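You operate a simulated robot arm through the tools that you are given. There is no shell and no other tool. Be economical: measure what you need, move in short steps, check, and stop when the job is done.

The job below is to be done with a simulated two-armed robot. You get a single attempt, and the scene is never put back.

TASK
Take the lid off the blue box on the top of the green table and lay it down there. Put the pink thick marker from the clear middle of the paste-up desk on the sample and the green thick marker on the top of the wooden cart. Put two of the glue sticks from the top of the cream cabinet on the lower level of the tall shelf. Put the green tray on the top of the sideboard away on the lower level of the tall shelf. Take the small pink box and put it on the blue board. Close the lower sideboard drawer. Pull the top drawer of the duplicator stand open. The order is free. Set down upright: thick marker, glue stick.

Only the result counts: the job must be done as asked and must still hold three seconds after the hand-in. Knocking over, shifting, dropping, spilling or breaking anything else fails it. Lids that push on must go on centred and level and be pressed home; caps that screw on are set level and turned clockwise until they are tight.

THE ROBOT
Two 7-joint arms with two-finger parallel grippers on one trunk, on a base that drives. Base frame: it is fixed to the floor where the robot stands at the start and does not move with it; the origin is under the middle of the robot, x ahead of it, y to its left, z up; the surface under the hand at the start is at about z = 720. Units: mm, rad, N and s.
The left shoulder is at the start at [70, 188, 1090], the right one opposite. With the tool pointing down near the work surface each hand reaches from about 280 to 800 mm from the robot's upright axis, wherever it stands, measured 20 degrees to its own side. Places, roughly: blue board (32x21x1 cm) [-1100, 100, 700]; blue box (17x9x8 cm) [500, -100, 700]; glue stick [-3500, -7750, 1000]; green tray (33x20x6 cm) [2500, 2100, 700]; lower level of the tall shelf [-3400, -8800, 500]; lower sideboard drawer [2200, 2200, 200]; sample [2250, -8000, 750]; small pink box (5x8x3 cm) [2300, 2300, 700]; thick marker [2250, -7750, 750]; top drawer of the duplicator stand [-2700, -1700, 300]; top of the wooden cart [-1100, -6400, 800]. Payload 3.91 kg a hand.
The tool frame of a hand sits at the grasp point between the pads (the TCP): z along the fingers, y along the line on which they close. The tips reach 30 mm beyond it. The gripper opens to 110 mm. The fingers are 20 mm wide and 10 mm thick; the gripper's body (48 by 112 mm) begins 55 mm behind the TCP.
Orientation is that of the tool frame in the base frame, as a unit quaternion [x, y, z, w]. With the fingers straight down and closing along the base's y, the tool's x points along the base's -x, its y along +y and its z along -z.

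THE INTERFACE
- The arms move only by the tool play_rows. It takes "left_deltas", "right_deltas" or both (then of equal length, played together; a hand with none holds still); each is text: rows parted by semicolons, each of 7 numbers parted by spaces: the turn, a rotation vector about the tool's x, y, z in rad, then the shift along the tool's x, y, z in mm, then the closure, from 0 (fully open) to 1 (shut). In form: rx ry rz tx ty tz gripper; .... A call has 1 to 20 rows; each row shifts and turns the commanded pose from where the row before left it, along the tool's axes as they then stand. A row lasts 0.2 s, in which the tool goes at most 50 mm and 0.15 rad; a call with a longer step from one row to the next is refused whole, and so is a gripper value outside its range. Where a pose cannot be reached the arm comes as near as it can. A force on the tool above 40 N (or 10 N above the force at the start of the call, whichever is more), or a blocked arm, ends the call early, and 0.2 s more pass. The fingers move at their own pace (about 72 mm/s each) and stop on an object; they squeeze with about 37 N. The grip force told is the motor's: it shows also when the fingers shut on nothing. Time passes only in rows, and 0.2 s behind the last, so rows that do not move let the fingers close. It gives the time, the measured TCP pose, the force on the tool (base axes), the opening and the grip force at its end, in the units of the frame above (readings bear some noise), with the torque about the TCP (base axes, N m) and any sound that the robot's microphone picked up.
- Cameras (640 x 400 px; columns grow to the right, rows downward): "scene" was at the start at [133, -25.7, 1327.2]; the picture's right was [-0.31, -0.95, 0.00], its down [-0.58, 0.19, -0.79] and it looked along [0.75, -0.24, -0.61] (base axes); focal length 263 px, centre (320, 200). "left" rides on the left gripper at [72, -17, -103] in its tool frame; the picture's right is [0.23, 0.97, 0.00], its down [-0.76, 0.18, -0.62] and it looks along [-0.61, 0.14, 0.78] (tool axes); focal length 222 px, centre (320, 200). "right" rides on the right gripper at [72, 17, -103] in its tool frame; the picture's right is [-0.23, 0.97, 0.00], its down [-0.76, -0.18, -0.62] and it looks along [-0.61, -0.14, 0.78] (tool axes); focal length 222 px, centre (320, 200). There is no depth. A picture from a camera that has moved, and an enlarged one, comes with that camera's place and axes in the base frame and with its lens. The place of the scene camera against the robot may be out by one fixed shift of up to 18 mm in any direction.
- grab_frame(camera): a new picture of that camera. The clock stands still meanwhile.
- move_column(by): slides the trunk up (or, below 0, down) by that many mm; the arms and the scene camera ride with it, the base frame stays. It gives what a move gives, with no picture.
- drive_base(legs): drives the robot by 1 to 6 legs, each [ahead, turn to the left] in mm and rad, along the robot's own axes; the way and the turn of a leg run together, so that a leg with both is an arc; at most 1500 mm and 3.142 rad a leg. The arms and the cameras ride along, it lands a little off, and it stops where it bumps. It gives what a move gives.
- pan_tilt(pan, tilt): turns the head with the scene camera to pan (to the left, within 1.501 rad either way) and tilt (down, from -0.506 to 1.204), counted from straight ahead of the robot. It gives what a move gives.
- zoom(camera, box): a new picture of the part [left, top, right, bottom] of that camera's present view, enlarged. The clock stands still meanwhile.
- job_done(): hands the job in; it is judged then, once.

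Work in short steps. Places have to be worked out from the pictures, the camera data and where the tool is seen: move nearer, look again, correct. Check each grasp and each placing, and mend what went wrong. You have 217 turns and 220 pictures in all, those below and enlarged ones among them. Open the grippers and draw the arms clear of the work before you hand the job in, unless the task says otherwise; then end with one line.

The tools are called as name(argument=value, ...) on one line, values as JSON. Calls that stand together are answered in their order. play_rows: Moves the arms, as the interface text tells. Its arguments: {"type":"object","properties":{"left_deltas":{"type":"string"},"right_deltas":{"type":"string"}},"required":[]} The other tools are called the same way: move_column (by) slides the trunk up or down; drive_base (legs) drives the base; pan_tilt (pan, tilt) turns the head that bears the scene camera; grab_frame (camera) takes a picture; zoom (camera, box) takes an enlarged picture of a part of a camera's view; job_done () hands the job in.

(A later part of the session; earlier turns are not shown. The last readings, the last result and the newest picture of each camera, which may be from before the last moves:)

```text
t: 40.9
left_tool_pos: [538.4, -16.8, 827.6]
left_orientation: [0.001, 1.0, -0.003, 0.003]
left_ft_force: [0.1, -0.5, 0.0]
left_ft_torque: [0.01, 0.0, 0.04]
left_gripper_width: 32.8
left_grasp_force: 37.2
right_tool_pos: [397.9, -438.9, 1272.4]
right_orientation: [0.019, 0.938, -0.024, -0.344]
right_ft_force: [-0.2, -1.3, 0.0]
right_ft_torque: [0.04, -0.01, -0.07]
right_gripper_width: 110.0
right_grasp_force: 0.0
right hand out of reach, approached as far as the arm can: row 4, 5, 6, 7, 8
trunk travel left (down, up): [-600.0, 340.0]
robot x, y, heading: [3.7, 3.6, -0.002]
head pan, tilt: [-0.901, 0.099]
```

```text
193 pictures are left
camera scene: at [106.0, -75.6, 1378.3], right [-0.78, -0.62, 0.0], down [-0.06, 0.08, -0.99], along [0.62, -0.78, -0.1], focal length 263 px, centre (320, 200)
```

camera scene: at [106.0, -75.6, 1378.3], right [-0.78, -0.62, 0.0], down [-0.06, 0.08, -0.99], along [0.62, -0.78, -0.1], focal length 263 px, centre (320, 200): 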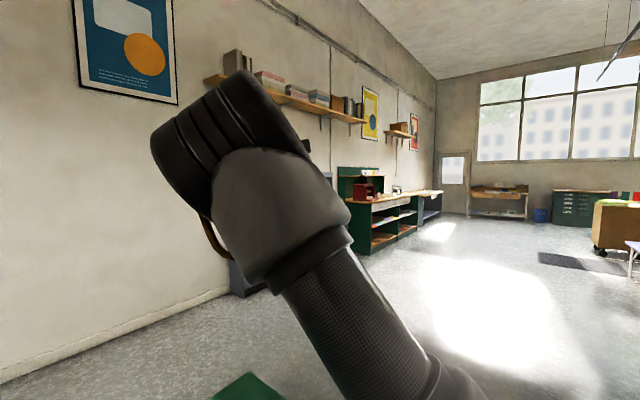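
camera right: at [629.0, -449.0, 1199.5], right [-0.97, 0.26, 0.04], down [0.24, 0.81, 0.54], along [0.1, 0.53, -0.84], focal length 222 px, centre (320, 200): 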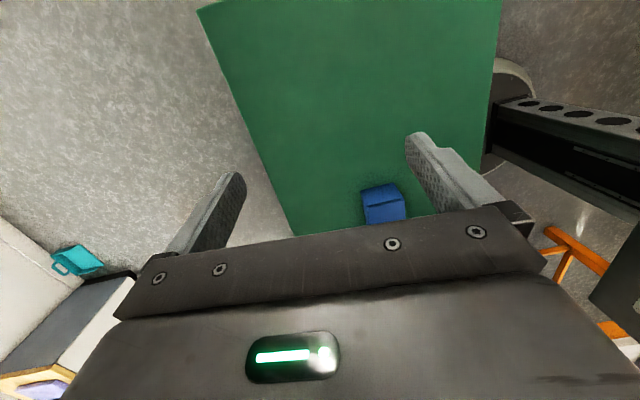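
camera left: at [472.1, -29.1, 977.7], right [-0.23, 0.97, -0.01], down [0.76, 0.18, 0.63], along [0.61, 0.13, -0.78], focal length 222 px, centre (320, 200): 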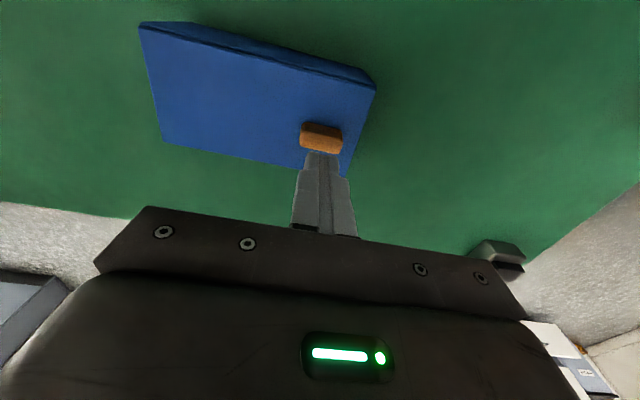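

I look further down to see how the forearm and the hand hang.

pan_tilt(pan=-0.75, tilt=0.6)

grab_frame(camera="scene")

grab_frame(camera="right")

```text
t: 41.8
left_tool_pos: [540.8, -13.5, 827.2]
left_orientation: [0.0, 1.0, -0.004, 0.003]
left_ft_force: [-0.3, 0.3, -0.1]
left_ft_torque: [0.04, 0.02, 0.0]
left_gripper_width: 32.9
left_grasp_force: 37.2
right_tool_pos: [399.3, -434.7, 1274.2]
right_orientation: [0.019, 0.938, -0.026, -0.344]
right_ft_force: [-0.3, 0.6, -0.1]
right_ft_torque: [0.02, -0.02, -0.07]
right_gripper_width: 110.0
right_grasp_force: 0.1
trunk travel left (down, up): [-600.0, 340.0]
robot x, y, heading: [1.7, 3.1, -0.001]
head pan, tilt: [-0.75, 0.6]
```

```text
192 pictures are left
camera scene: at [115.3, -59.6, 1332.4], right [-0.68, -0.73, 0.0], down [-0.41, 0.39, -0.83], along [0.6, -0.56, -0.56], focal length 263 px, centre (320, 200)
```

scene: 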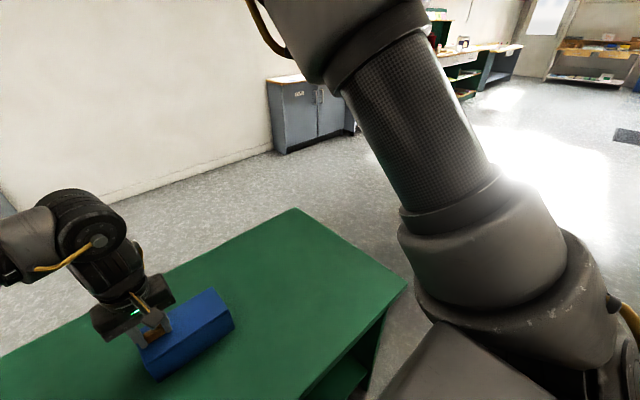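

```text
191 pictures are left
camera right: at [411.8, -410.4, 1397.2], right [0.19, 0.96, -0.21], down [0.98, -0.2, -0.01], along [-0.05, -0.2, -0.98], focal length 222 px, centre (320, 200)
```

right: 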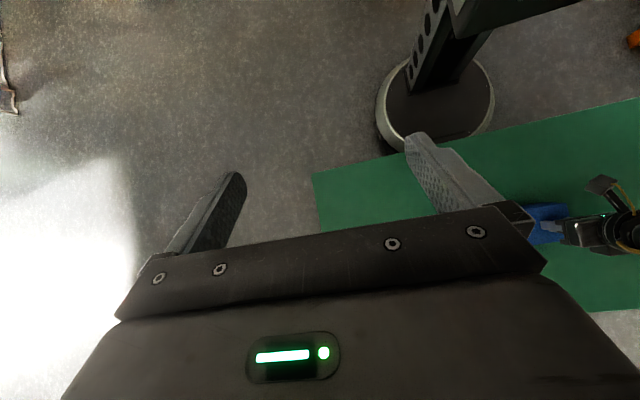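

The arm is at full stretch and singular. I return the pitch to vertical and sweep it tangentially down and outward, slightly inside the reach sphere, so the elbow can start bending.

play_rows(right_deltas="0 -0.15 0 0 0 0 0;0 -0.15 0 0 0 0 0;0 -0.15 0 0 0 0 0;0 -0.15 0 0 0 0 0;0 -0.1 0 0 0 0 0;0 0 0 -22 -12 32 0;0 0 0 -22 -12 32 0;0 0 0 -22 -12 32 0;0 0 0 -20 -10 35 0;0 0 0 -15 -8 38 0;0 0 0 -10 -5 40 0;0 0 0 -5 0 42 0;0 0 0 0 0 42 0;0 0 0 0 0 42 0;0 0 0 0 0 0 0")

```text
t: 45.0
left_tool_pos: [540.0, -13.4, 827.1]
left_orientation: [0.0, 1.0, -0.004, 0.002]
left_ft_force: [0.0, 1.0, -0.2]
left_ft_torque: [0.0, 0.03, 0.01]
left_gripper_width: 32.8
left_grasp_force: 36.9
right_tool_pos: [595.9, -561.0, 1066.1]
right_orientation: [0.012, 1.0, -0.028, -0.005]
right_ft_force: [0.9, -0.7, 0.1]
right_ft_torque: [0.0, 0.01, 0.0]
right_gripper_width: 109.9
right_grasp_force: 0.1
right hand out of reach, approached as far as the arm can: row 4, 5, 6, 7, 8, 9, 10, 11, 12, 13, 14
trunk travel left (down, up): [-600.0, 340.0]
robot x, y, heading: [3.9, -2.4, -0.002]
head pan, tilt: [-0.75, 0.6]
```

Still on the reach limit. I try the remaining tangential direction, a sweep outward to the right, then inward.

play_rows(right_deltas="0 0 0 25 -38 5 0;0 0 0 25 -38 5 0;0 0 0 28 -35 5 0;0 0 0 30 -30 5 0;0 0 0 35 -25 5 0;0 0 0 40 -15 5 0;0 0 0 45 0 5 0;0 0 0 40 20 5 0;0 0 0 30 30 5 0;0 0 0 0 0 0 0")

```text
t: 47.2
left_tool_pos: [541.1, -13.3, 827.0]
left_orientation: [0.0, 1.0, -0.004, 0.003]
left_ft_force: [-0.3, -0.2, -0.1]
left_ft_torque: [0.01, 0.0, 0.0]
left_gripper_width: 32.8
left_grasp_force: 36.7
right_tool_pos: [377.0, -786.5, 1071.5]
right_orientation: [0.012, 1.0, -0.027, -0.005]
right_ft_force: [-0.2, 0.0, 0.1]
right_ft_torque: [-0.01, 0.0, -0.01]
right_gripper_width: 110.1
right_grasp_force: 0.0
right hand out of reach, approached as far as the arm can: row 2, 4, 5, 6, 7, 8, 9
trunk travel left (down, up): [-600.0, 340.0]
robot x, y, heading: [0.7, 2.0, -0.001]
head pan, tilt: [-0.75, 0.6]
```

I probe which directions are free: one call of small there-and-back moves, reading the out-of-reach flags.

play_rows(right_deltas="0 0 0 20 0 0 0;0 0 0 -20 0 0 0;0 0 0 -20 0 0 0;0 0 0 20 0 0 0;0 0 0 0 20 0 0;0 0 0 0 -20 0 0;0 0 0 0 -20 0 0;0 0 0 0 20 0 0;0 0 0 0 0 20 0;0 0 0 0 0 -20 0;0 0 0 0 0 -20 0;0 0 0 0 0 20 0;0 0.12 0 0 0 0 0;0 -0.12 0 0 0 0 0;0 -0.12 0 0 0 0 0;0 0.12 0 0 0 0 0;0.12 0 0 0 0 0 0;-0.12 0 0 0 0 0 0;-0.12 0 0 0 0 0 0;0.12 0 0 0 0 0 0")

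```text
t: 51.4
left_tool_pos: [540.6, -13.5, 825.5]
left_orientation: [0.0, 1.0, -0.005, 0.002]
left_ft_force: [0.0, -0.7, -0.5]
left_ft_torque: [0.02, 0.04, -0.04]
left_gripper_width: 32.6
left_grasp_force: 36.8
right_tool_pos: [386.1, -805.1, 1076.9]
right_orientation: [0.012, 1.0, -0.027, -0.006]
right_ft_force: [0.2, -0.6, -1.2]
right_ft_torque: [-0.01, 0.0, 0.01]
right_gripper_width: 110.0
right_grasp_force: 0.0
right hand out of reach, approached as far as the arm can: row 1, 5, 17
trunk travel left (down, up): [-600.0, 340.0]
robot x, y, heading: [1.2, -2.3, -0.001]
head pan, tilt: [-0.75, 0.6]
```

Only inward moves and tipping the fingers outward are blocked: the wrist bend joint sits at its limit with the hand aligned with the forearm. I'll tip the fingers inward, sweep the tilt round through forward to outward (flipping the wrist), and see.

play_rows(right_deltas="-0.125 0 0 0 0 0 0;-0.125 0 0 0 0 0 0;-0.125 0 0 0 0 0 0;-0.125 0 0 0 0 0 0;0.017 -0.13 0 0 0 0 0;0.05 -0.121 0 0 0 0 0;0.08 -0.104 0 0 0 0 0;0.104 -0.08 0 0 0 0 0;0.121 -0.05 0 0 0 0 0;0.13 -0.017 0 0 0 0 0;0.13 0.017 0 0 0 0 0;0.121 0.05 0 0 0 0 0;0.104 0.08 0 0 0 0 0;0.08 0.104 0 0 0 0 0;0.05 0.121 0 0 0 0 0;0.017 0.13 0 0 0 0 0;0 0 0 0 0 0 0")

play_rows(right_deltas="0 0 0 20 0 0 0;0 0 0 -20 0 0 0;0 0 0 -20 0 0 0;0 0 0 20 0 0 0;0 0 0 0 20 0 0;0 0 0 0 -20 0 0;0 0 0 0 -20 0 0;0 0 0 0 20 0 0;0 0 0 0 0 20 0;0 0 0 0 0 -20 0;0 0 0 0 0 -20 0;0 0 0 0 0 20 0;0 0.12 0 0 0 0 0;0 -0.12 0 0 0 0 0;0 -0.12 0 0 0 0 0;0 0.12 0 0 0 0 0;0.12 0 0 0 0 0 0;-0.12 0 0 0 0 0 0;-0.12 0 0 0 0 0 0;0.12 0 0 0 0 0 0")

```text
t: 55.0
left_tool_pos: [539.9, -12.9, 826.8]
left_orientation: [0.0, 1.0, -0.005, 0.003]
left_ft_force: [-0.6, 0.1, -0.8]
left_ft_torque: [-0.01, -0.04, -0.03]
left_gripper_width: 32.9
left_grasp_force: 36.6
right_tool_pos: [335.9, -819.3, 1218.2]
right_orientation: [0.169, 0.963, -0.201, -0.054]
right_ft_force: [0.0, 0.1, 0.5]
right_ft_torque: [0.0, 0.03, 0.04]
right_gripper_width: 109.9
right_grasp_force: 0.0
right hand out of reach, approached as far as the arm can: row 3, 4, 8, 9, 10, 11, 12, 13, 14
trunk travel left (down, up): [-600.0, 340.0]
robot x, y, heading: [-4.0, -1.0, 0.001]
head pan, tilt: [-0.75, 0.6]
```

```text
t: 59.2
left_tool_pos: [541.1, -12.6, 826.4]
left_orientation: [0.0, 1.0, -0.004, 0.003]
left_ft_force: [0.2, 0.4, -0.8]
left_ft_torque: [-0.02, 0.0, -0.05]
left_gripper_width: 33.1
left_grasp_force: 37.5
right_tool_pos: [335.5, -818.0, 1217.9]
right_orientation: [0.168, 0.963, -0.203, -0.054]
right_ft_force: [-0.3, 0.9, 0.7]
right_ft_torque: [0.0, -0.01, 0.02]
right_gripper_width: 109.7
right_grasp_force: 0.1
trunk travel left (down, up): [-600.0, 340.0]
robot x, y, heading: [-1.9, 3.2, -0.005]
head pan, tilt: [-0.75, 0.6]
```

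All directions are free now. I bring the hand inward toward its starting place while making it vertical again.

play_rows(right_deltas="0 0 0 0 43 -4 0;0 0 0 0 43 -4 0;0 0 0 0 43 -4 0;0 0 0 0 43 -4 0;0 0 0 0 43 -4 0;0 0 -0.1 0 30 0 0;0 0 -0.1 0 30 0 0;0 0 -0.1 0 30 0 0;-0.1 0 0 0 30 0 0;-0.1 0 0 0 30 0 0;-0.1 0 0 0 30 0 0;-0.1 0 0 0 30 0 0;0 0 0 0 0 0 0")

grab_frame(camera="scene")

```text
t: 62.0
left_tool_pos: [540.2, -15.6, 826.5]
left_orientation: [0.0, 1.0, -0.005, 0.002]
left_ft_force: [0.6, -0.3, -0.1]
left_ft_torque: [0.03, -0.01, -0.01]
left_gripper_width: 32.9
left_grasp_force: 36.7
right_tool_pos: [502.1, -495.0, 1175.6]
right_orientation: [0.039, 0.996, 0.008, -0.078]
right_ft_force: [0.2, 0.5, 0.2]
right_ft_torque: [-0.01, 0.01, -0.02]
right_gripper_width: 110.1
right_grasp_force: 0.0
right hand out of reach, approached as far as the arm can: row 2, 3, 4, 5, 6, 7, 8
trunk travel left (down, up): [-600.0, 340.0]
robot x, y, heading: [-2.9, -0.7, 0.004]
head pan, tilt: [-0.75, 0.6]
```

```text
190 pictures are left
camera scene: at [115.5, -60.2, 1332.3], right [-0.68, -0.73, 0.0], down [-0.41, 0.39, -0.82], along [0.6, -0.56, -0.57], focal length 263 px, centre (320, 200)
```

scene: 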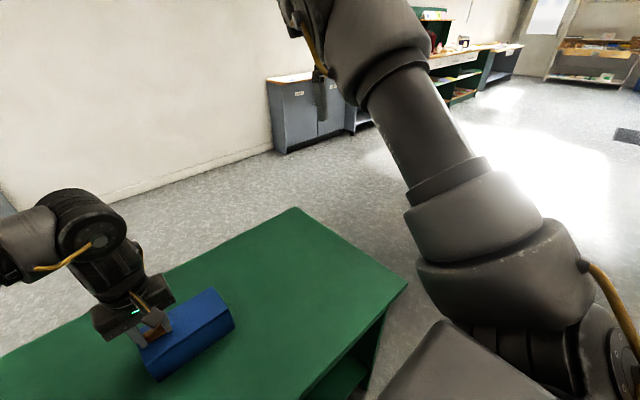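

It came inward further. I probe downward/inward moves from here.

play_rows(right_deltas="0 0 0 0 0 25 0;0 0 0 0 0 25 0;0 0 0 0 0 25 0;0 0 0 0 25 0 0;0 0 0 0 25 0 0;0 0 0 25 0 0 0;0 0 0 25 0 0 0;0.1 0 0 0 0 0 0;-0.1 0 0 0 0 0 0;-0.1 0 0 0 0 0 0;0.1 0 0 0 0 0 0;0 0.1 0 0 0 0 0;0 -0.1 0 0 0 0 0;0 -0.1 0 0 0 0 0;0 0.1 0 0 0 0 0;0 0 0.1 0 0 0 0;0 0 -0.1 0 0 0 0;0 0 -0.1 0 0 0 0;0 0 0.1 0 0 0 0")

```text
t: 66.0
left_tool_pos: [539.3, -13.6, 826.9]
left_orientation: [0.0, 1.0, -0.005, 0.002]
left_ft_force: [0.3, 0.6, 0.0]
left_ft_torque: [-0.01, -0.01, -0.01]
left_gripper_width: 32.8
left_grasp_force: 37.3
right_tool_pos: [530.1, -479.3, 1194.0]
right_orientation: [0.04, 0.996, 0.007, -0.078]
right_ft_force: [0.3, -0.6, 0.5]
right_ft_torque: [0.0, 0.02, 0.01]
right_gripper_width: 110.1
right_grasp_force: 0.1
right hand out of reach, approached as far as the arm can: row 1, 2, 3, 4, 5, 6, 7, 8, 14
trunk travel left (down, up): [-600.0, 340.0]
robot x, y, heading: [0.5, 0.7, -0.003]
head pan, tilt: [-0.75, 0.6]
```

Same limit again. I look up to see the elbow and forearm posture properly.

pan_tilt(pan=-0.75, tilt=0.0)

grab_frame(camera="scene")

```text
t: 67.0
left_tool_pos: [540.1, -13.3, 827.2]
left_orientation: [0.0, 1.0, -0.005, 0.002]
left_ft_force: [-0.5, -0.5, -0.8]
left_ft_torque: [0.0, 0.01, 0.0]
left_gripper_width: 32.9
left_grasp_force: 37.1
right_tool_pos: [529.8, -479.7, 1193.2]
right_orientation: [0.039, 0.996, 0.007, -0.078]
right_ft_force: [-0.1, 0.5, -0.1]
right_ft_torque: [0.01, 0.0, 0.0]
right_gripper_width: 110.1
right_grasp_force: 0.1
trunk travel left (down, up): [-600.0, 340.0]
robot x, y, heading: [-2.2, -2.1, 0.004]
head pan, tilt: [-0.75, 0.0]
```

```text
189 pictures are left
camera scene: at [116.6, -60.7, 1387.5], right [-0.68, -0.73, 0.0], down [0.0, 0.0, -1.0], along [0.73, -0.68, 0.0], focal length 263 px, centre (320, 200)
```

scene: 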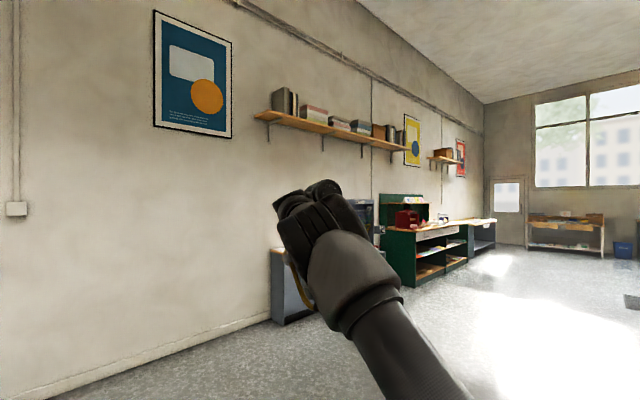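

I try resetting the posture by pitching the hand to point straight ahead while reaching forward.

play_rows(right_deltas="0 -0.14 0 0 0 10 0;0 -0.14 0 0 0 10 0;0 -0.14 0 0 0 10 0;0 -0.14 0 0 0 10 0;0 -0.14 0 0 0 10 0;0 -0.14 0 0 0 10 0;0 -0.14 0 0 0 10 0;0 -0.14 0 0 0 10 0;0 -0.14 0 0 0 10 0;0 -0.14 0 0 0 10 0;0 0 0 0 0 0 0")

grab_frame(camera="scene")

```text
t: 69.4
left_tool_pos: [539.9, -13.6, 827.7]
left_orientation: [0.0, 1.0, -0.004, 0.003]
left_ft_force: [0.2, 1.3, -0.8]
left_ft_torque: [-0.02, 0.02, -0.03]
left_gripper_width: 33.0
left_grasp_force: 36.8
right_tool_pos: [589.6, -571.1, 1267.8]
right_orientation: [0.048, 0.969, -0.041, 0.24]
right_ft_force: [-0.2, -1.0, -0.6]
right_ft_torque: [0.01, 0.03, 0.02]
right_gripper_width: 110.0
right_grasp_force: 0.0
right hand out of reach, approached as far as the arm can: row 1, 2, 3, 4, 5, 6, 7, 8, 9, 10
trunk travel left (down, up): [-600.0, 340.0]
robot x, y, heading: [1.9, 0.6, 0.003]
head pan, tilt: [-0.75, 0.0]
```

```text
188 pictures are left
camera scene: at [116.4, -61.0, 1387.6], right [-0.68, -0.73, 0.0], down [0.0, 0.0, -1.0], along [0.73, -0.68, 0.0], focal length 263 px, centre (320, 200)
```

scene: 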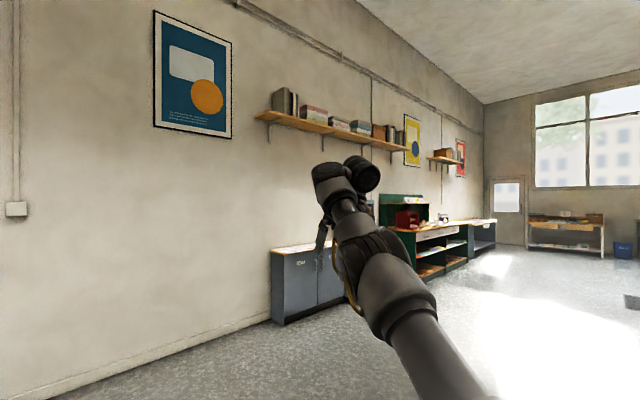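

The elbow bends upward with the wrist at its limit: the upper-arm roll is flipped. I'll fold the elbow more (rigid turn about it), then roll the forearm round the upper arm on the free outer side. First the fold.

play_rows(right_deltas="0.035 -0.104 0.087 -4 -25 -29 0;0.035 -0.104 0.087 -4 -25 -29 0;0.035 -0.104 0.087 -4 -25 -29 0;0.035 -0.104 0.087 -4 -25 -29 0;0.035 -0.104 0.087 -4 -25 -29 0;0.035 -0.104 0.087 -4 -25 -29 0;0.035 -0.104 0.087 -4 -25 -29 0;0.035 -0.104 0.087 -4 -25 -29 0;0 0 0 0 0 0 0")

grab_frame(camera="scene")

```text
t: 71.4
left_tool_pos: [540.0, -15.0, 827.5]
left_orientation: [0.001, 1.0, -0.004, 0.004]
left_ft_force: [0.0, 0.2, -0.6]
left_ft_torque: [0.03, 0.0, 0.0]
left_gripper_width: 33.0
left_grasp_force: 36.6
right_tool_pos: [277.5, -626.1, 1589.0]
right_orientation: [0.384, 0.728, -0.099, 0.559]
right_ft_force: [0.0, -0.3, 0.2]
right_ft_torque: [0.0, 0.01, 0.01]
right_gripper_width: 109.9
right_grasp_force: 0.0
right hand out of reach, approached as far as the arm can: row 1, 2, 3, 4, 5, 6, 7, 8
trunk travel left (down, up): [-600.0, 340.0]
robot x, y, heading: [-0.0, -0.3, -0.002]
head pan, tilt: [-0.75, 0.0]
```

```text
187 pictures are left
camera scene: at [115.8, -62.2, 1387.5], right [-0.68, -0.73, 0.0], down [0.0, 0.0, -1.0], along [0.73, -0.68, 0.0], focal length 263 px, centre (320, 200)
```

scene: 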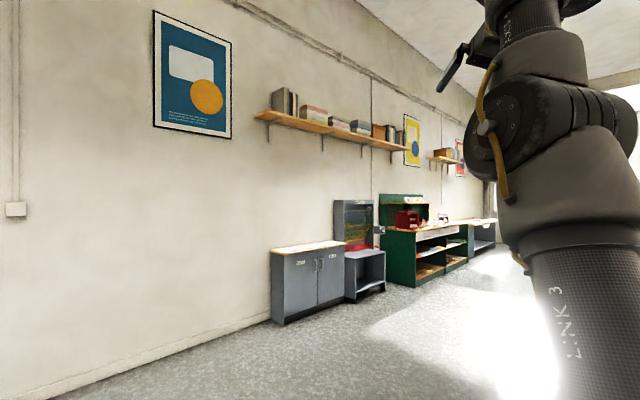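

The arm is now raised and straight with the hand pointing ahead. I probe the free directions from this pose.

play_rows(right_deltas="0 0 0 20 0 0 0;0 0 0 -20 0 0 0;0 0 0 -20 0 0 0;0 0 0 20 0 0 0;0 0 0 0 20 0 0;0 0 0 0 -20 0 0;0 0 0 0 -20 0 0;0 0 0 0 20 0 0;0 0 0 0 0 20 0;0 0 0 0 0 -20 0;0 0 0 0 0 -20 0;0 0 0 0 0 20 0;0 0.12 0 0 0 0 0;0 -0.12 0 0 0 0 0;0 -0.12 0 0 0 0 0;0 0.12 0 0 0 0 0;0.12 0 0 0 0 0 0;-0.12 0 0 0 0 0 0;-0.12 0 0 0 0 0 0;0.12 0 0 0 0 0 0")

```text
t: 75.6
left_tool_pos: [540.2, -11.4, 826.6]
left_orientation: [-0.001, 1.0, -0.006, 0.003]
left_ft_force: [0.4, 1.2, -0.7]
left_ft_torque: [0.0, -0.03, 0.01]
left_gripper_width: 32.6
left_grasp_force: 36.9
right_tool_pos: [301.0, -612.7, 1606.1]
right_orientation: [0.387, 0.75, -0.089, 0.529]
right_ft_force: [0.7, 0.4, -0.1]
right_ft_torque: [0.02, 0.04, -0.02]
right_gripper_width: 110.1
right_grasp_force: 0.0
right hand out of reach, approached as far as the arm can: row 1, 3, 7, 9, 11, 15, 16, 19
trunk travel left (down, up): [-600.0, 340.0]
robot x, y, heading: [3.0, -1.6, 0.002]
head pan, tilt: [-0.75, 0.0]
```

Heavily constrained. I try a long path toward the natural region in front of the chest with the hand pointing ahead.

play_rows(right_deltas="-0.05 0.016 -0.025 36 25 11 0;-0.05 0.016 -0.025 36 25 11 0;-0.05 0.016 -0.025 36 25 11 0;-0.05 0.016 -0.025 36 25 11 0;-0.05 0.016 -0.025 36 22 11 0;-0.05 0.016 -0.025 36 22 11 0;-0.05 0.016 -0.025 36 20 11 0;-0.05 0.016 -0.025 36 20 11 0;-0.05 0.016 -0.025 36 20 11 0;-0.05 0.016 -0.025 36 20 11 0;-0.05 0.016 -0.025 36 20 11 0;0 0 0 0 0 0 0")

grab_frame(camera="scene")

```text
t: 76.2
left_tool_pos: [539.2, -12.7, 826.9]
left_orientation: [0.0, 1.0, -0.006, 0.003]
left_ft_force: [0.7, 0.0, -0.6]
left_ft_torque: [0.04, 0.0, 0.02]
left_gripper_width: 32.8
left_grasp_force: 37.1
right_tool_pos: [314.7, -584.8, 1576.8]
right_orientation: [0.366, 0.768, -0.083, 0.518]
right_ft_force: [96.0, -142.6, -19.4]
right_ft_torque: [-3.19, -2.29, 0.83]
right_gripper_width: 109.7
right_grasp_force: 0.0
right hand out of reach, approached as far as the arm can: row 1, 2
trunk travel left (down, up): [-600.0, 340.0]
robot x, y, heading: [-1.4, 0.6, 0.002]
head pan, tilt: [-0.75, 0.0]
stopped in row 2 (right hand): the force on the tool passed its limit at 378 N (the readings are from after the stop); the commanded pose is now the measured one
```

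```text
186 pictures are left
camera scene: at [116.1, -59.9, 1387.6], right [-0.68, -0.73, 0.0], down [0.0, 0.0, -1.0], along [0.73, -0.68, 0.0], focal length 263 px, centre (320, 200)
```

scene: 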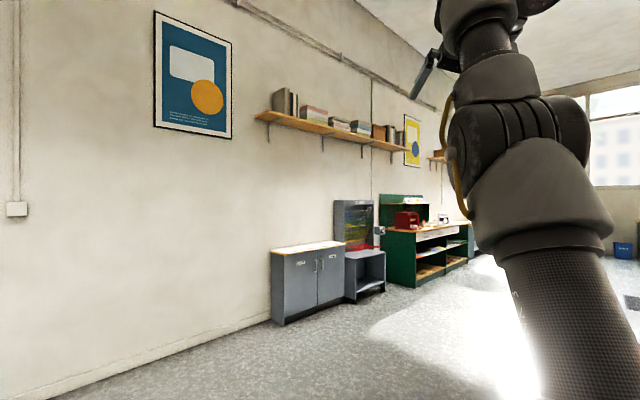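

The gripper is folded against its own forearm. I unfold the wrist by rotating about the wrist itself (TCP moving with it), upward.

play_rows(right_deltas="-0.042 -0.133 0 -40 12.6 0 0;-0.042 -0.133 0 -40 12.6 0 0;-0.042 -0.133 0 -40 12.6 0 0;-0.042 -0.133 0 -40 12.6 0 0;-0.042 -0.133 0 -40 12.6 0 0;-0.042 -0.133 0 -40 12.6 0 0;-0.042 -0.133 0 -40 12.6 0 0;0 0 0 0 0 0 0")

pan_tilt(pan=-0.75, tilt=-0.45)

grab_frame(camera="scene")

```text
t: 78.0
left_tool_pos: [540.8, -13.3, 826.3]
left_orientation: [0.001, 1.0, -0.004, 0.003]
left_ft_force: [0.1, -0.7, -0.6]
left_ft_torque: [0.04, 0.04, 0.04]
left_gripper_width: 32.9
left_grasp_force: 37.5
right_tool_pos: [321.8, -606.9, 1789.5]
right_orientation: [0.262, 0.525, -0.247, 0.771]
right_ft_force: [0.3, 0.7, -1.0]
right_ft_torque: [-0.04, -0.02, -0.02]
right_gripper_width: 110.1
right_grasp_force: 0.0
right hand out of reach, approached as far as the arm can: row 1, 2, 3, 4, 5, 6, 7
trunk travel left (down, up): [-600.0, 340.0]
robot x, y, heading: [0.3, 2.1, 0.002]
head pan, tilt: [-0.75, 0.0]
```

```text
t: 78.9
left_tool_pos: [540.6, -13.8, 827.5]
left_orientation: [0.001, 1.0, -0.005, 0.003]
left_ft_force: [0.1, -0.1, -0.4]
left_ft_torque: [0.01, 0.0, 0.02]
left_gripper_width: 32.8
left_grasp_force: 36.4
right_tool_pos: [321.1, -604.1, 1790.2]
right_orientation: [0.263, 0.525, -0.247, 0.771]
right_ft_force: [-0.5, -0.8, -0.8]
right_ft_torque: [0.0, 0.0, 0.0]
right_gripper_width: 109.9
right_grasp_force: 0.1
trunk travel left (down, up): [-600.0, 340.0]
robot x, y, heading: [-4.2, 3.1, 0.004]
head pan, tilt: [-0.75, -0.45]
```

```text
185 pictures are left
camera scene: at [102.0, -47.3, 1424.2], right [-0.68, -0.73, 0.0], down [0.32, -0.3, -0.9], along [0.66, -0.61, 0.43], focal length 263 px, centre (320, 200)
```

scene: 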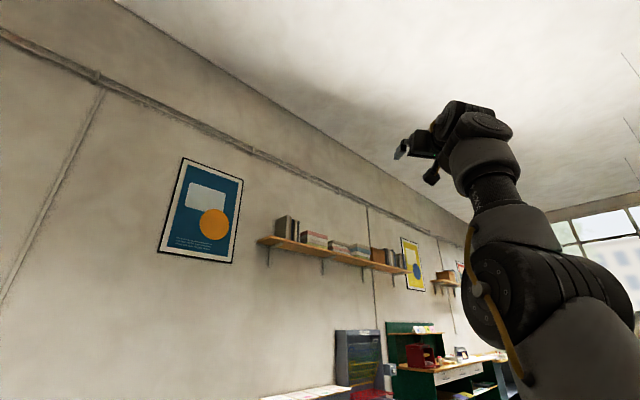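

Now the wrist is unfolded and I can see the arm: straight, raised. I probe free directions again.

play_rows(right_deltas="0 0 0 20 0 0 0;0 0 0 -20 0 0 0;0 0 0 -20 0 0 0;0 0 0 20 0 0 0;0 0 0 0 20 0 0;0 0 0 0 -20 0 0;0 0 0 0 -20 0 0;0 0 0 0 20 0 0;0 0 0 0 0 20 0;0 0 0 0 0 -20 0;0 0 0 0 0 -20 0;0 0 0 0 0 20 0")

```text
t: 81.5
left_tool_pos: [540.4, -14.9, 827.2]
left_orientation: [0.001, 1.0, -0.004, 0.003]
left_ft_force: [-0.1, -0.2, 0.3]
left_ft_torque: [0.03, 0.0, 0.0]
left_gripper_width: 32.8
left_grasp_force: 37.0
right_tool_pos: [340.2, -592.4, 1792.7]
right_orientation: [0.242, 0.533, -0.256, 0.77]
right_ft_force: [-0.1, -0.4, 0.4]
right_ft_torque: [-0.02, -0.01, 0.05]
right_gripper_width: 110.2
right_grasp_force: 0.0
right hand out of reach, approached as far as the arm can: row 1, 2, 3, 4, 5, 6, 7, 9, 10, 11, 12
trunk travel left (down, up): [-600.0, 340.0]
robot x, y, heading: [-2.6, 1.7, -0.002]
head pan, tilt: [-0.75, -0.45]
```

I pull the hand forward-down from the straight-up pose to see if the elbow folds that way.

play_rows(right_deltas="0 0 0 35 18 -5 0;0 0 0 35 18 -5 0;0 0 0 35 18 -5 0;0 0 0 35 18 -5 0;0 0 0 35 18 -5 0;0 0 0 35 18 -5 0;0 0 0 35 18 -5 0;0 0 0 35 18 -5 0;0 0 0 0 0 0 0")

grab_frame(camera="scene")

```text
t: 83.5
left_tool_pos: [541.1, -13.9, 827.5]
left_orientation: [0.001, 1.0, -0.004, 0.002]
left_ft_force: [0.5, 0.8, -0.3]
left_ft_torque: [0.0, 0.05, -0.03]
left_gripper_width: 32.6
left_grasp_force: 36.7
right_tool_pos: [473.5, -552.2, 1752.3]
right_orientation: [0.245, 0.538, -0.297, 0.75]
right_ft_force: [-0.1, 1.0, 0.3]
right_ft_torque: [0.01, 0.02, 0.02]
right_gripper_width: 110.3
right_grasp_force: 0.0
right hand out of reach, approached as far as the arm can: row 1, 2, 3, 4, 5, 6, 7, 8
trunk travel left (down, up): [-600.0, 340.0]
robot x, y, heading: [-3.0, 0.7, 0.001]
head pan, tilt: [-0.75, -0.45]
```

```text
184 pictures are left
camera scene: at [101.7, -47.4, 1424.3], right [-0.68, -0.73, 0.0], down [0.32, -0.3, -0.9], along [0.66, -0.61, 0.43], focal length 263 px, centre (320, 200)
```

scene: 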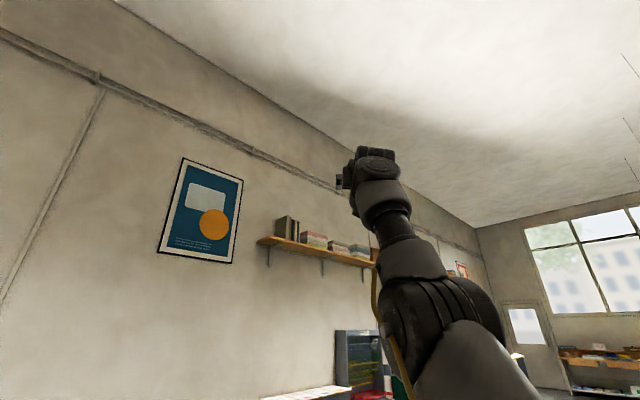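

The elbow hinge looks to flex toward/away from the head camera; I try the away (forward-right) and down direction.

play_rows(right_deltas="0 0 0 35 -1 26 0;0 0 0 35 -1 26 0;0 0 0 35 -1 26 0;0 0 0 35 -1 26 0;0 0 0 35 -1 26 0;0 0 0 35 -1 26 0;0 0 0 0 0 0 0")

grab_frame(camera="scene")

```text
t: 85.1
left_tool_pos: [538.9, -14.0, 826.3]
left_orientation: [0.0, 1.0, -0.005, 0.003]
left_ft_force: [0.9, 0.4, 0.1]
left_ft_torque: [0.02, 0.0, -0.02]
left_gripper_width: 32.9
left_grasp_force: 37.3
right_tool_pos: [543.9, -699.4, 1650.8]
right_orientation: [0.239, 0.55, -0.342, 0.723]
right_ft_force: [-0.4, 0.2, 0.0]
right_ft_torque: [0.03, -0.03, 0.0]
right_gripper_width: 109.8
right_grasp_force: 0.0
right hand out of reach, approached as far as the arm can: row 1, 2, 3, 4, 5, 6
trunk travel left (down, up): [-600.0, 340.0]
robot x, y, heading: [0.3, -0.9, -0.004]
head pan, tilt: [-0.75, -0.45]
```

```text
183 pictures are left
camera scene: at [102.1, -46.6, 1424.2], right [-0.68, -0.73, 0.0], down [0.32, -0.3, -0.9], along [0.66, -0.61, 0.44], focal length 263 px, centre (320, 200)
```

scene: 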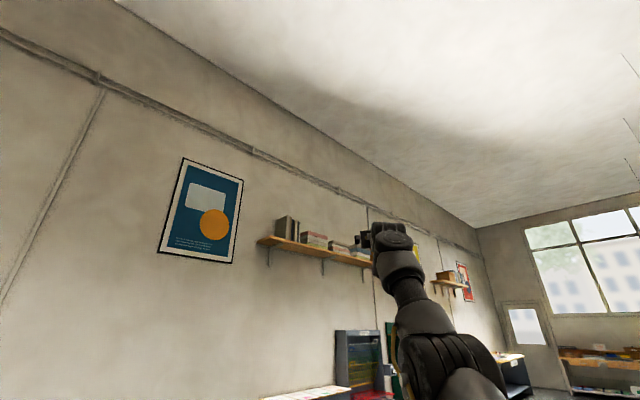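

Not that way. I try the opposite: retract along the hand's axis, back toward the shoulder.

play_rows(right_deltas="0 0 0 5 -5 -40 0;0 0 0 5 -5 -40 0;0 0 0 5 -5 -40 0;0 0 0 5 -5 -40 0;0 0 0 5 -5 -40 0;0 0 0 5 -5 -40 0;0 0 0 5 -5 -40 0;0 0 0 0 0 0 0")

grab_frame(camera="scene")

```text
t: 86.9
left_tool_pos: [539.5, -14.3, 826.1]
left_orientation: [0.0, 1.0, -0.004, 0.002]
left_ft_force: [-0.6, 1.7, 4.8]
left_ft_torque: [0.47, 0.13, 0.07]
left_gripper_width: 32.6
left_grasp_force: 37.6
right_tool_pos: [484.0, -618.0, 1686.5]
right_orientation: [0.243, 0.547, -0.328, 0.731]
right_ft_force: [0.4, 0.1, -1.3]
right_ft_torque: [-0.02, -0.06, -0.03]
right_gripper_width: 110.2
right_grasp_force: 0.1
right hand out of reach, approached as far as the arm can: row 1, 2, 3, 4, 5, 6, 7
trunk travel left (down, up): [-600.0, 340.0]
robot x, y, heading: [-2.3, 0.7, -0.003]
head pan, tilt: [-0.75, -0.45]
heard: snap
```

```text
182 pictures are left
camera scene: at [104.0, -48.6, 1423.9], right [-0.68, -0.73, 0.0], down [0.32, -0.3, -0.9], along [0.66, -0.61, 0.43], focal length 263 px, centre (320, 200)
```

scene: 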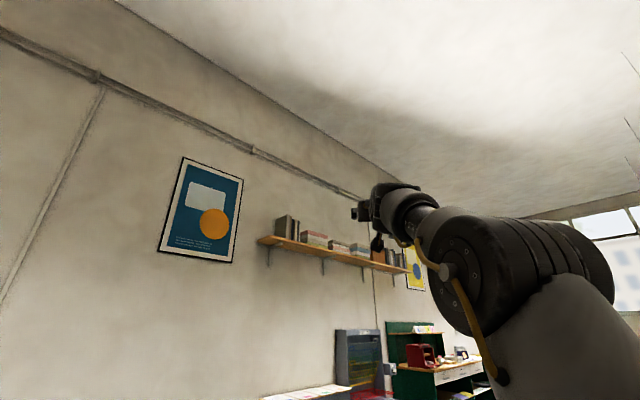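

The elbow has folded at last. I keep pulling back and down along the same way.

play_rows(right_deltas="0 0 0 15 0 -35 0;0 0 0 20 0 -30 0;0 0 0 25 0 -25 0;0 0 0 30 0 -20 0;0 0 0 35 0 -10 0;0 0 0 35 0 0 0;0 0 0 35 0 0 0;0 0 0 35 0 0 0;0 0 0 0 0 0 0")

grab_frame(camera="scene")

```text
t: 88.9
left_tool_pos: [539.7, -12.4, 828.2]
left_orientation: [0.001, 1.0, -0.005, 0.002]
left_ft_force: [-0.8, 0.5, -0.7]
left_ft_torque: [0.06, -0.01, 0.01]
left_gripper_width: 32.8
left_grasp_force: 36.8
right_tool_pos: [516.7, -690.6, 1567.7]
right_orientation: [0.238, 0.546, -0.329, 0.732]
right_ft_force: [-0.7, 0.0, 0.0]
right_ft_torque: [0.05, -0.02, -0.02]
right_gripper_width: 110.0
right_grasp_force: 0.1
right hand out of reach, approached as far as the arm can: row 1, 2, 3, 4, 5, 6, 7, 8
trunk travel left (down, up): [-600.0, 340.0]
robot x, y, heading: [0.7, -1.7, -0.002]
head pan, tilt: [-0.75, -0.45]
```

```text
181 pictures are left
camera scene: at [101.7, -46.2, 1424.3], right [-0.68, -0.73, 0.0], down [0.32, -0.3, -0.9], along [0.66, -0.61, 0.44], focal length 263 px, centre (320, 200)
```

scene: 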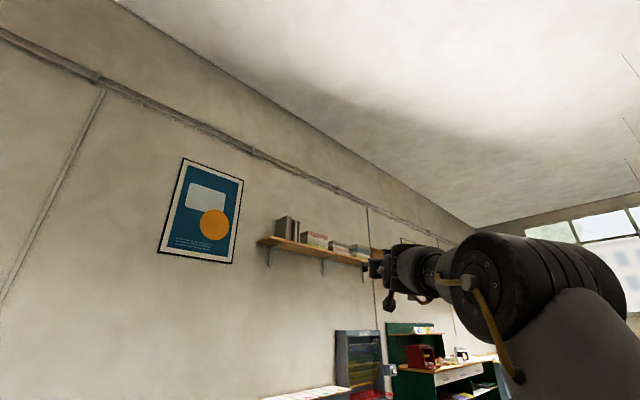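

The elbow is bent well now. I pitch the hand down about the wrist.

play_rows(right_deltas="0 0.13 0 39 0 0 0;0 0.13 0 39 0 0 0;0 0.13 0 39 0 0 0;0 0.13 0 39 0 0 0;0 0.13 0 39 0 0 0;0 0.13 0 39 0 0 0;0 0.13 0 39 0 0 0;0 0.13 0 39 0 0 0;0 0.13 0 39 0 0 0;0 0.13 0 39 0 0 0;0 0.13 0 39 0 0 0;0 0 0 0 0 0 0")

grab_frame(camera="scene")

```text
t: 91.5
left_tool_pos: [540.7, -13.5, 826.9]
left_orientation: [0.001, 1.0, -0.004, 0.002]
left_ft_force: [0.4, 0.0, -1.8]
left_ft_torque: [0.08, 0.0, -0.01]
left_gripper_width: 32.6
left_grasp_force: 37.2
right_tool_pos: [445.3, -644.0, 1200.1]
right_orientation: [0.396, 0.893, -0.088, 0.193]
right_ft_force: [0.7, 0.8, 0.1]
right_ft_torque: [0.01, 0.03, -0.02]
right_gripper_width: 110.0
right_grasp_force: 0.1
right hand out of reach, approached as far as the arm can: row 1, 2, 3, 4, 5, 6, 7, 8, 9, 10, 11
trunk travel left (down, up): [-600.0, 340.0]
robot x, y, heading: [-0.2, 0.5, -0.002]
head pan, tilt: [-0.75, -0.45]
```

```text
180 pictures are left
camera scene: at [102.1, -47.4, 1424.2], right [-0.68, -0.73, 0.0], down [0.32, -0.3, -0.9], along [0.66, -0.61, 0.43], focal length 263 px, centre (320, 200)
```

scene: 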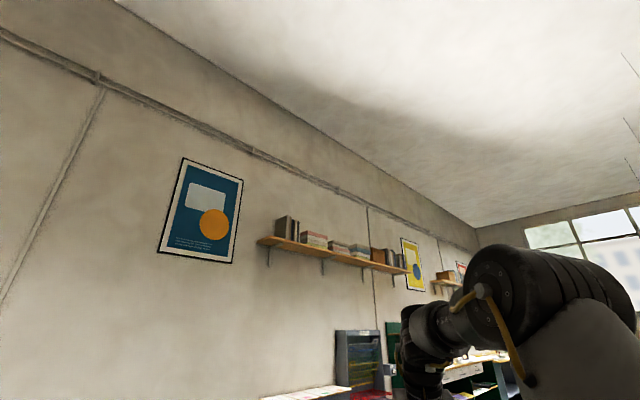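

Good. Now I make the hand vertical, undo the yaw, and move inward.

play_rows(right_deltas="0 0.14 0 0 0 0 0;0 0.14 0 0 0 0 0;0 0.14 0 0 0 0 0;0 0 -0.14 0 0 0 0;0 0 -0.14 0 0 0 0;0 0 -0.14 0 0 0 0;0 0 -0.14 0 0 0 0;0 0 -0.14 0 0 0 0;0 0 -0.14 0 0 0 0;0 0 0 0 40 0 0;0 0 0 0 40 10 0;0 0 0 0 40 20 0;0 0 0 0 40 20 0;0 0 0 0 40 20 0;0 0 0 0 20 20 0;0 0 0 0 0 20 0;0 0 0 0 0 0 0")

pan_tilt(pan=-0.5, tilt=0.6)

grab_frame(camera="scene")

```text
t: 95.1
left_tool_pos: [539.3, -14.2, 828.5]
left_orientation: [0.001, 1.0, -0.005, 0.003]
left_ft_force: [-0.5, -0.4, -1.7]
left_ft_torque: [0.07, -0.02, 0.01]
left_gripper_width: 32.5
left_grasp_force: 37.0
right_tool_pos: [446.1, -424.0, 1088.8]
right_orientation: [-0.001, 1.0, -0.004, 0.004]
right_ft_force: [0.1, -0.2, 0.0]
right_ft_torque: [0.03, 0.0, 0.04]
right_gripper_width: 109.9
right_grasp_force: 0.1
trunk travel left (down, up): [-600.0, 340.0]
robot x, y, heading: [3.3, 1.8, -0.002]
head pan, tilt: [-0.75, -0.45]
```

```text
t: 96.4
left_tool_pos: [539.7, -14.7, 826.4]
left_orientation: [0.001, 1.0, -0.005, 0.003]
left_ft_force: [-0.2, 0.2, -1.7]
left_ft_torque: [0.06, 0.01, -0.01]
left_gripper_width: 32.7
left_grasp_force: 37.2
right_tool_pos: [446.8, -424.4, 1089.6]
right_orientation: [0.0, 1.0, -0.005, 0.004]
right_ft_force: [0.1, 0.4, -0.7]
right_ft_torque: [-0.01, 0.01, 0.01]
right_gripper_width: 109.9
right_grasp_force: 0.3
trunk travel left (down, up): [-600.0, 340.0]
robot x, y, heading: [1.2, 0.9, -0.003]
head pan, tilt: [-0.499, 0.6]
```

```text
179 pictures are left
camera scene: at [128.4, -41.7, 1332.4], right [-0.48, -0.88, 0.0], down [-0.5, 0.27, -0.83], along [0.72, -0.4, -0.56], focal length 263 px, centre (320, 200)
```

scene: 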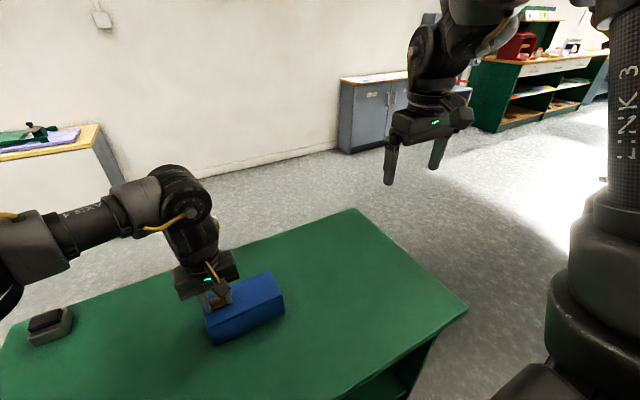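

The right arm is back in a healthy posture. I move it beside the box's right end and try the −yaw in small portions, watching for flags.

play_rows(right_deltas="0 0 0 -15.5 30 21.5 0;0 0 0 -15.5 30 21.5 0;0 0 0 -15.5 30 21.5 0;0 0 0 -15.5 30 21.5 0;0 0 0 -15.5 30 21.5 0;0 0 0 -15.5 30 21.5 0;0 0 0 0 0 0 0")

play_rows(right_deltas="0 0 -0.14 0 0 0 0;0 0 -0.14 0 0 0 0;0 0 -0.14 0 0 0 0;0 0 -0.14 0 0 0 0;0 0 0 0 0 0 0")

```text
t: 98.0
left_tool_pos: [538.9, -13.8, 826.7]
left_orientation: [0.001, 1.0, -0.005, 0.003]
left_ft_force: [-0.4, -0.1, -2.5]
left_ft_torque: [0.1, 0.04, 0.0]
left_gripper_width: 32.8
left_grasp_force: 37.5
right_tool_pos: [456.4, -343.9, 945.6]
right_orientation: [-0.002, 1.0, -0.005, 0.006]
right_ft_force: [0.3, 0.0, -0.5]
right_ft_torque: [0.04, 0.03, 0.0]
right_gripper_width: 109.9
right_grasp_force: 0.0
right hand out of reach, approached as far as the arm can: row 2, 3, 4, 5, 6
trunk travel left (down, up): [-600.0, 340.0]
robot x, y, heading: [-0.9, -2.6, 0.002]
head pan, tilt: [-0.499, 0.6]
```

```text
t: 99.2
left_tool_pos: [540.2, -13.8, 826.9]
left_orientation: [0.001, 1.0, -0.005, 0.004]
left_ft_force: [-0.3, -0.5, -1.9]
left_ft_torque: [0.06, -0.03, -0.02]
left_gripper_width: 32.6
left_grasp_force: 37.2
right_tool_pos: [458.6, -344.9, 946.0]
right_orientation: [-0.277, 0.961, -0.006, 0.003]
right_ft_force: [-0.7, -0.1, -0.4]
right_ft_torque: [0.02, 0.02, 0.02]
right_gripper_width: 110.1
right_grasp_force: 0.1
trunk travel left (down, up): [-600.0, 340.0]
robot x, y, heading: [3.0, -1.1, -0.002]
head pan, tilt: [-0.499, 0.6]
```

The −yaw goes well; some inward limit shows with the unyawed hand. I finish the yaw and then try moving in.

play_rows(right_deltas="0 0 -0.14 0 0 0 0;0 0 -0.14 0 0 0 0;0 0 -0.14 0 0 0 0;0 0 -0.14 0 0 0 0;0 0 -0.14 0 0 0 0;0 0 -0.14 0 0 0 0;0 0 -0.14 0 0 0 0;0 0 0 0 0 0 0")

play_rows(right_deltas="0 0 0 -20 0 0 0;0 0 0 20 0 0 0;0 0 0 0 -20 0 0;0 0 0 0 20 0 0;0 0 0 0 0 20 0;0 0 0 0 0 -20 0;0.12 0 0 0 0 0 0;-0.12 0 0 0 0 0 0;-0.12 0 0 0 0 0 0;0.12 0 0 0 0 0 0;0 0.12 0 0 0 0 0;0 -0.12 0 0 0 0 0;0 -0.12 0 0 0 0 0;0 0.12 0 0 0 0 0")

grab_frame(camera="scene")

```text
t: 101.0
left_tool_pos: [540.3, -15.5, 828.3]
left_orientation: [0.001, 1.0, -0.005, 0.002]
left_ft_force: [0.6, 0.7, -1.3]
left_ft_torque: [0.06, 0.0, 0.01]
left_gripper_width: 32.6
left_grasp_force: 37.1
right_tool_pos: [455.5, -351.8, 942.7]
right_orientation: [-0.689, 0.725, 0.003, 0.006]
right_ft_force: [0.0, 0.3, -0.2]
right_ft_torque: [0.01, 0.03, 0.0]
right_gripper_width: 110.1
right_grasp_force: 0.1
trunk travel left (down, up): [-600.0, 340.0]
robot x, y, heading: [2.4, -2.5, 0.0]
head pan, tilt: [-0.499, 0.6]
```

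```text
t: 104.0
left_tool_pos: [540.5, -12.1, 827.1]
left_orientation: [0.0, 1.0, -0.006, 0.003]
left_ft_force: [0.1, 0.4, -1.7]
left_ft_torque: [0.06, 0.01, -0.02]
left_gripper_width: 32.9
left_grasp_force: 37.7
right_tool_pos: [458.2, -343.0, 948.1]
right_orientation: [-0.694, 0.72, -0.003, 0.005]
right_ft_force: [0.1, -0.3, 0.0]
right_ft_torque: [-0.06, -0.01, 0.01]
right_gripper_width: 109.8
right_grasp_force: 0.0
trunk travel left (down, up): [-600.0, 340.0]
robot x, y, heading: [-1.5, 2.0, -0.001]
head pan, tilt: [-0.499, 0.6]
```

```text
178 pictures are left
camera scene: at [127.4, -37.6, 1332.5], right [-0.48, -0.88, 0.0], down [-0.5, 0.27, -0.83], along [0.72, -0.4, -0.56], focal length 263 px, centre (320, 200)
```

scene: 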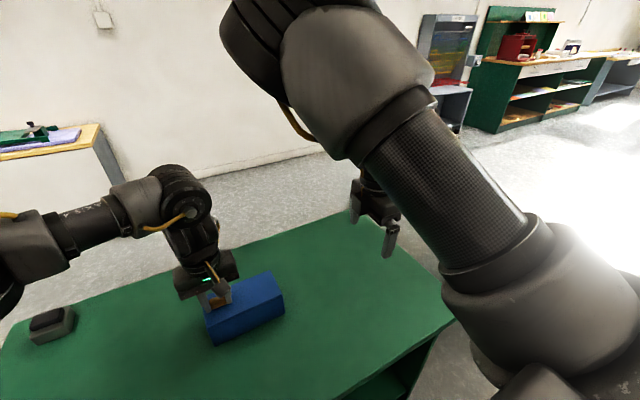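

All directions are free. I move toward the box's right end.

play_rows(right_deltas="0 0 -0.013 -30 -13 3 0;0 0 -0.013 -30 -13 3 0;0 0 -0.013 -30 -13 3 0;0 0 0 -30 -13 3 0;0 0 0 -30 -13 3 0;0 0 0 -30 -13 3 0;0 0 0 0 0 0 0")

grab_frame(camera="right")

```text
t: 104.7
left_tool_pos: [540.6, -14.2, 826.8]
left_orientation: [0.0, 1.0, -0.005, 0.004]
left_ft_force: [0.5, 0.3, -1.7]
left_ft_torque: [0.12, 0.01, 0.0]
left_gripper_width: 33.0
left_grasp_force: 37.1
right_tool_pos: [462.7, -288.6, 877.2]
right_orientation: [-0.693, 0.717, 0.053, -0.049]
right_ft_force: [-0.6, -0.3, 0.7]
right_ft_torque: [0.05, -0.02, -0.03]
right_gripper_width: 109.9
right_grasp_force: 0.0
trunk travel left (down, up): [-600.0, 340.0]
robot x, y, heading: [-3.2, -0.5, 0.0]
head pan, tilt: [-0.499, 0.6]
stopped in row 3 (right hand): the arm was blocked; the commanded pose is now the measured one
```

```text
177 pictures are left
camera right: at [457.8, -360.5, 980.2], right [-0.96, 0.26, 0.14], down [0.29, 0.75, 0.59], along [0.05, 0.61, -0.79], focal length 222 px, centre (320, 200)
```

right: 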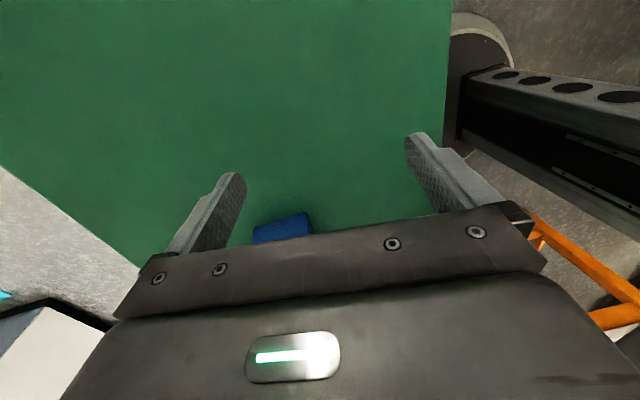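

The arm was blocked by something. I look from the head.

grab_frame(camera="scene")

grab_frame(camera="left")

```text
176 pictures are left
camera scene: at [128.1, -42.0, 1332.4], right [-0.48, -0.88, 0.0], down [-0.5, 0.27, -0.82], along [0.72, -0.39, -0.57], focal length 263 px, centre (320, 200)
```

scene: 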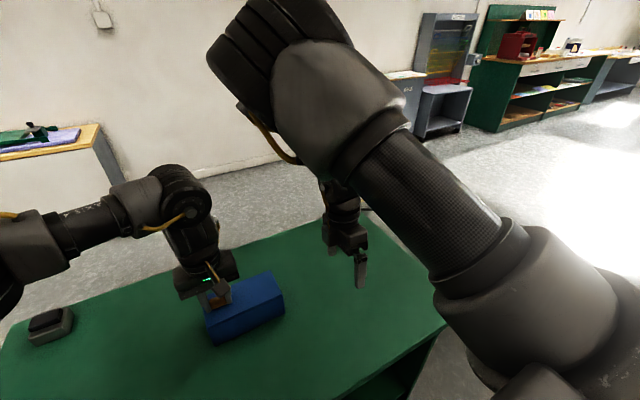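

```text
175 pictures are left
camera left: at [467.8, -29.4, 930.7], right [-0.23, 0.97, -0.01], down [0.76, 0.18, 0.63], along [0.61, 0.13, -0.78], focal length 222 px, centre (320, 200)
```

left: 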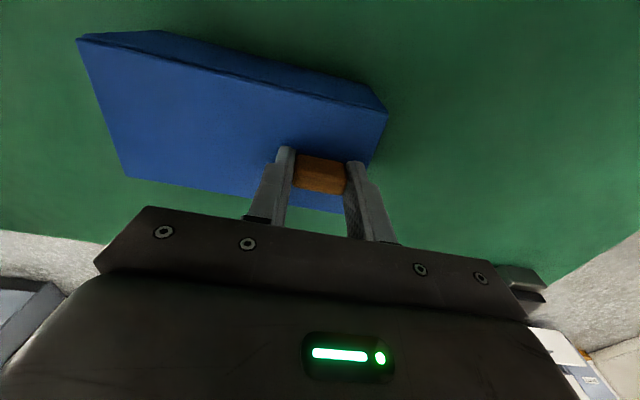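

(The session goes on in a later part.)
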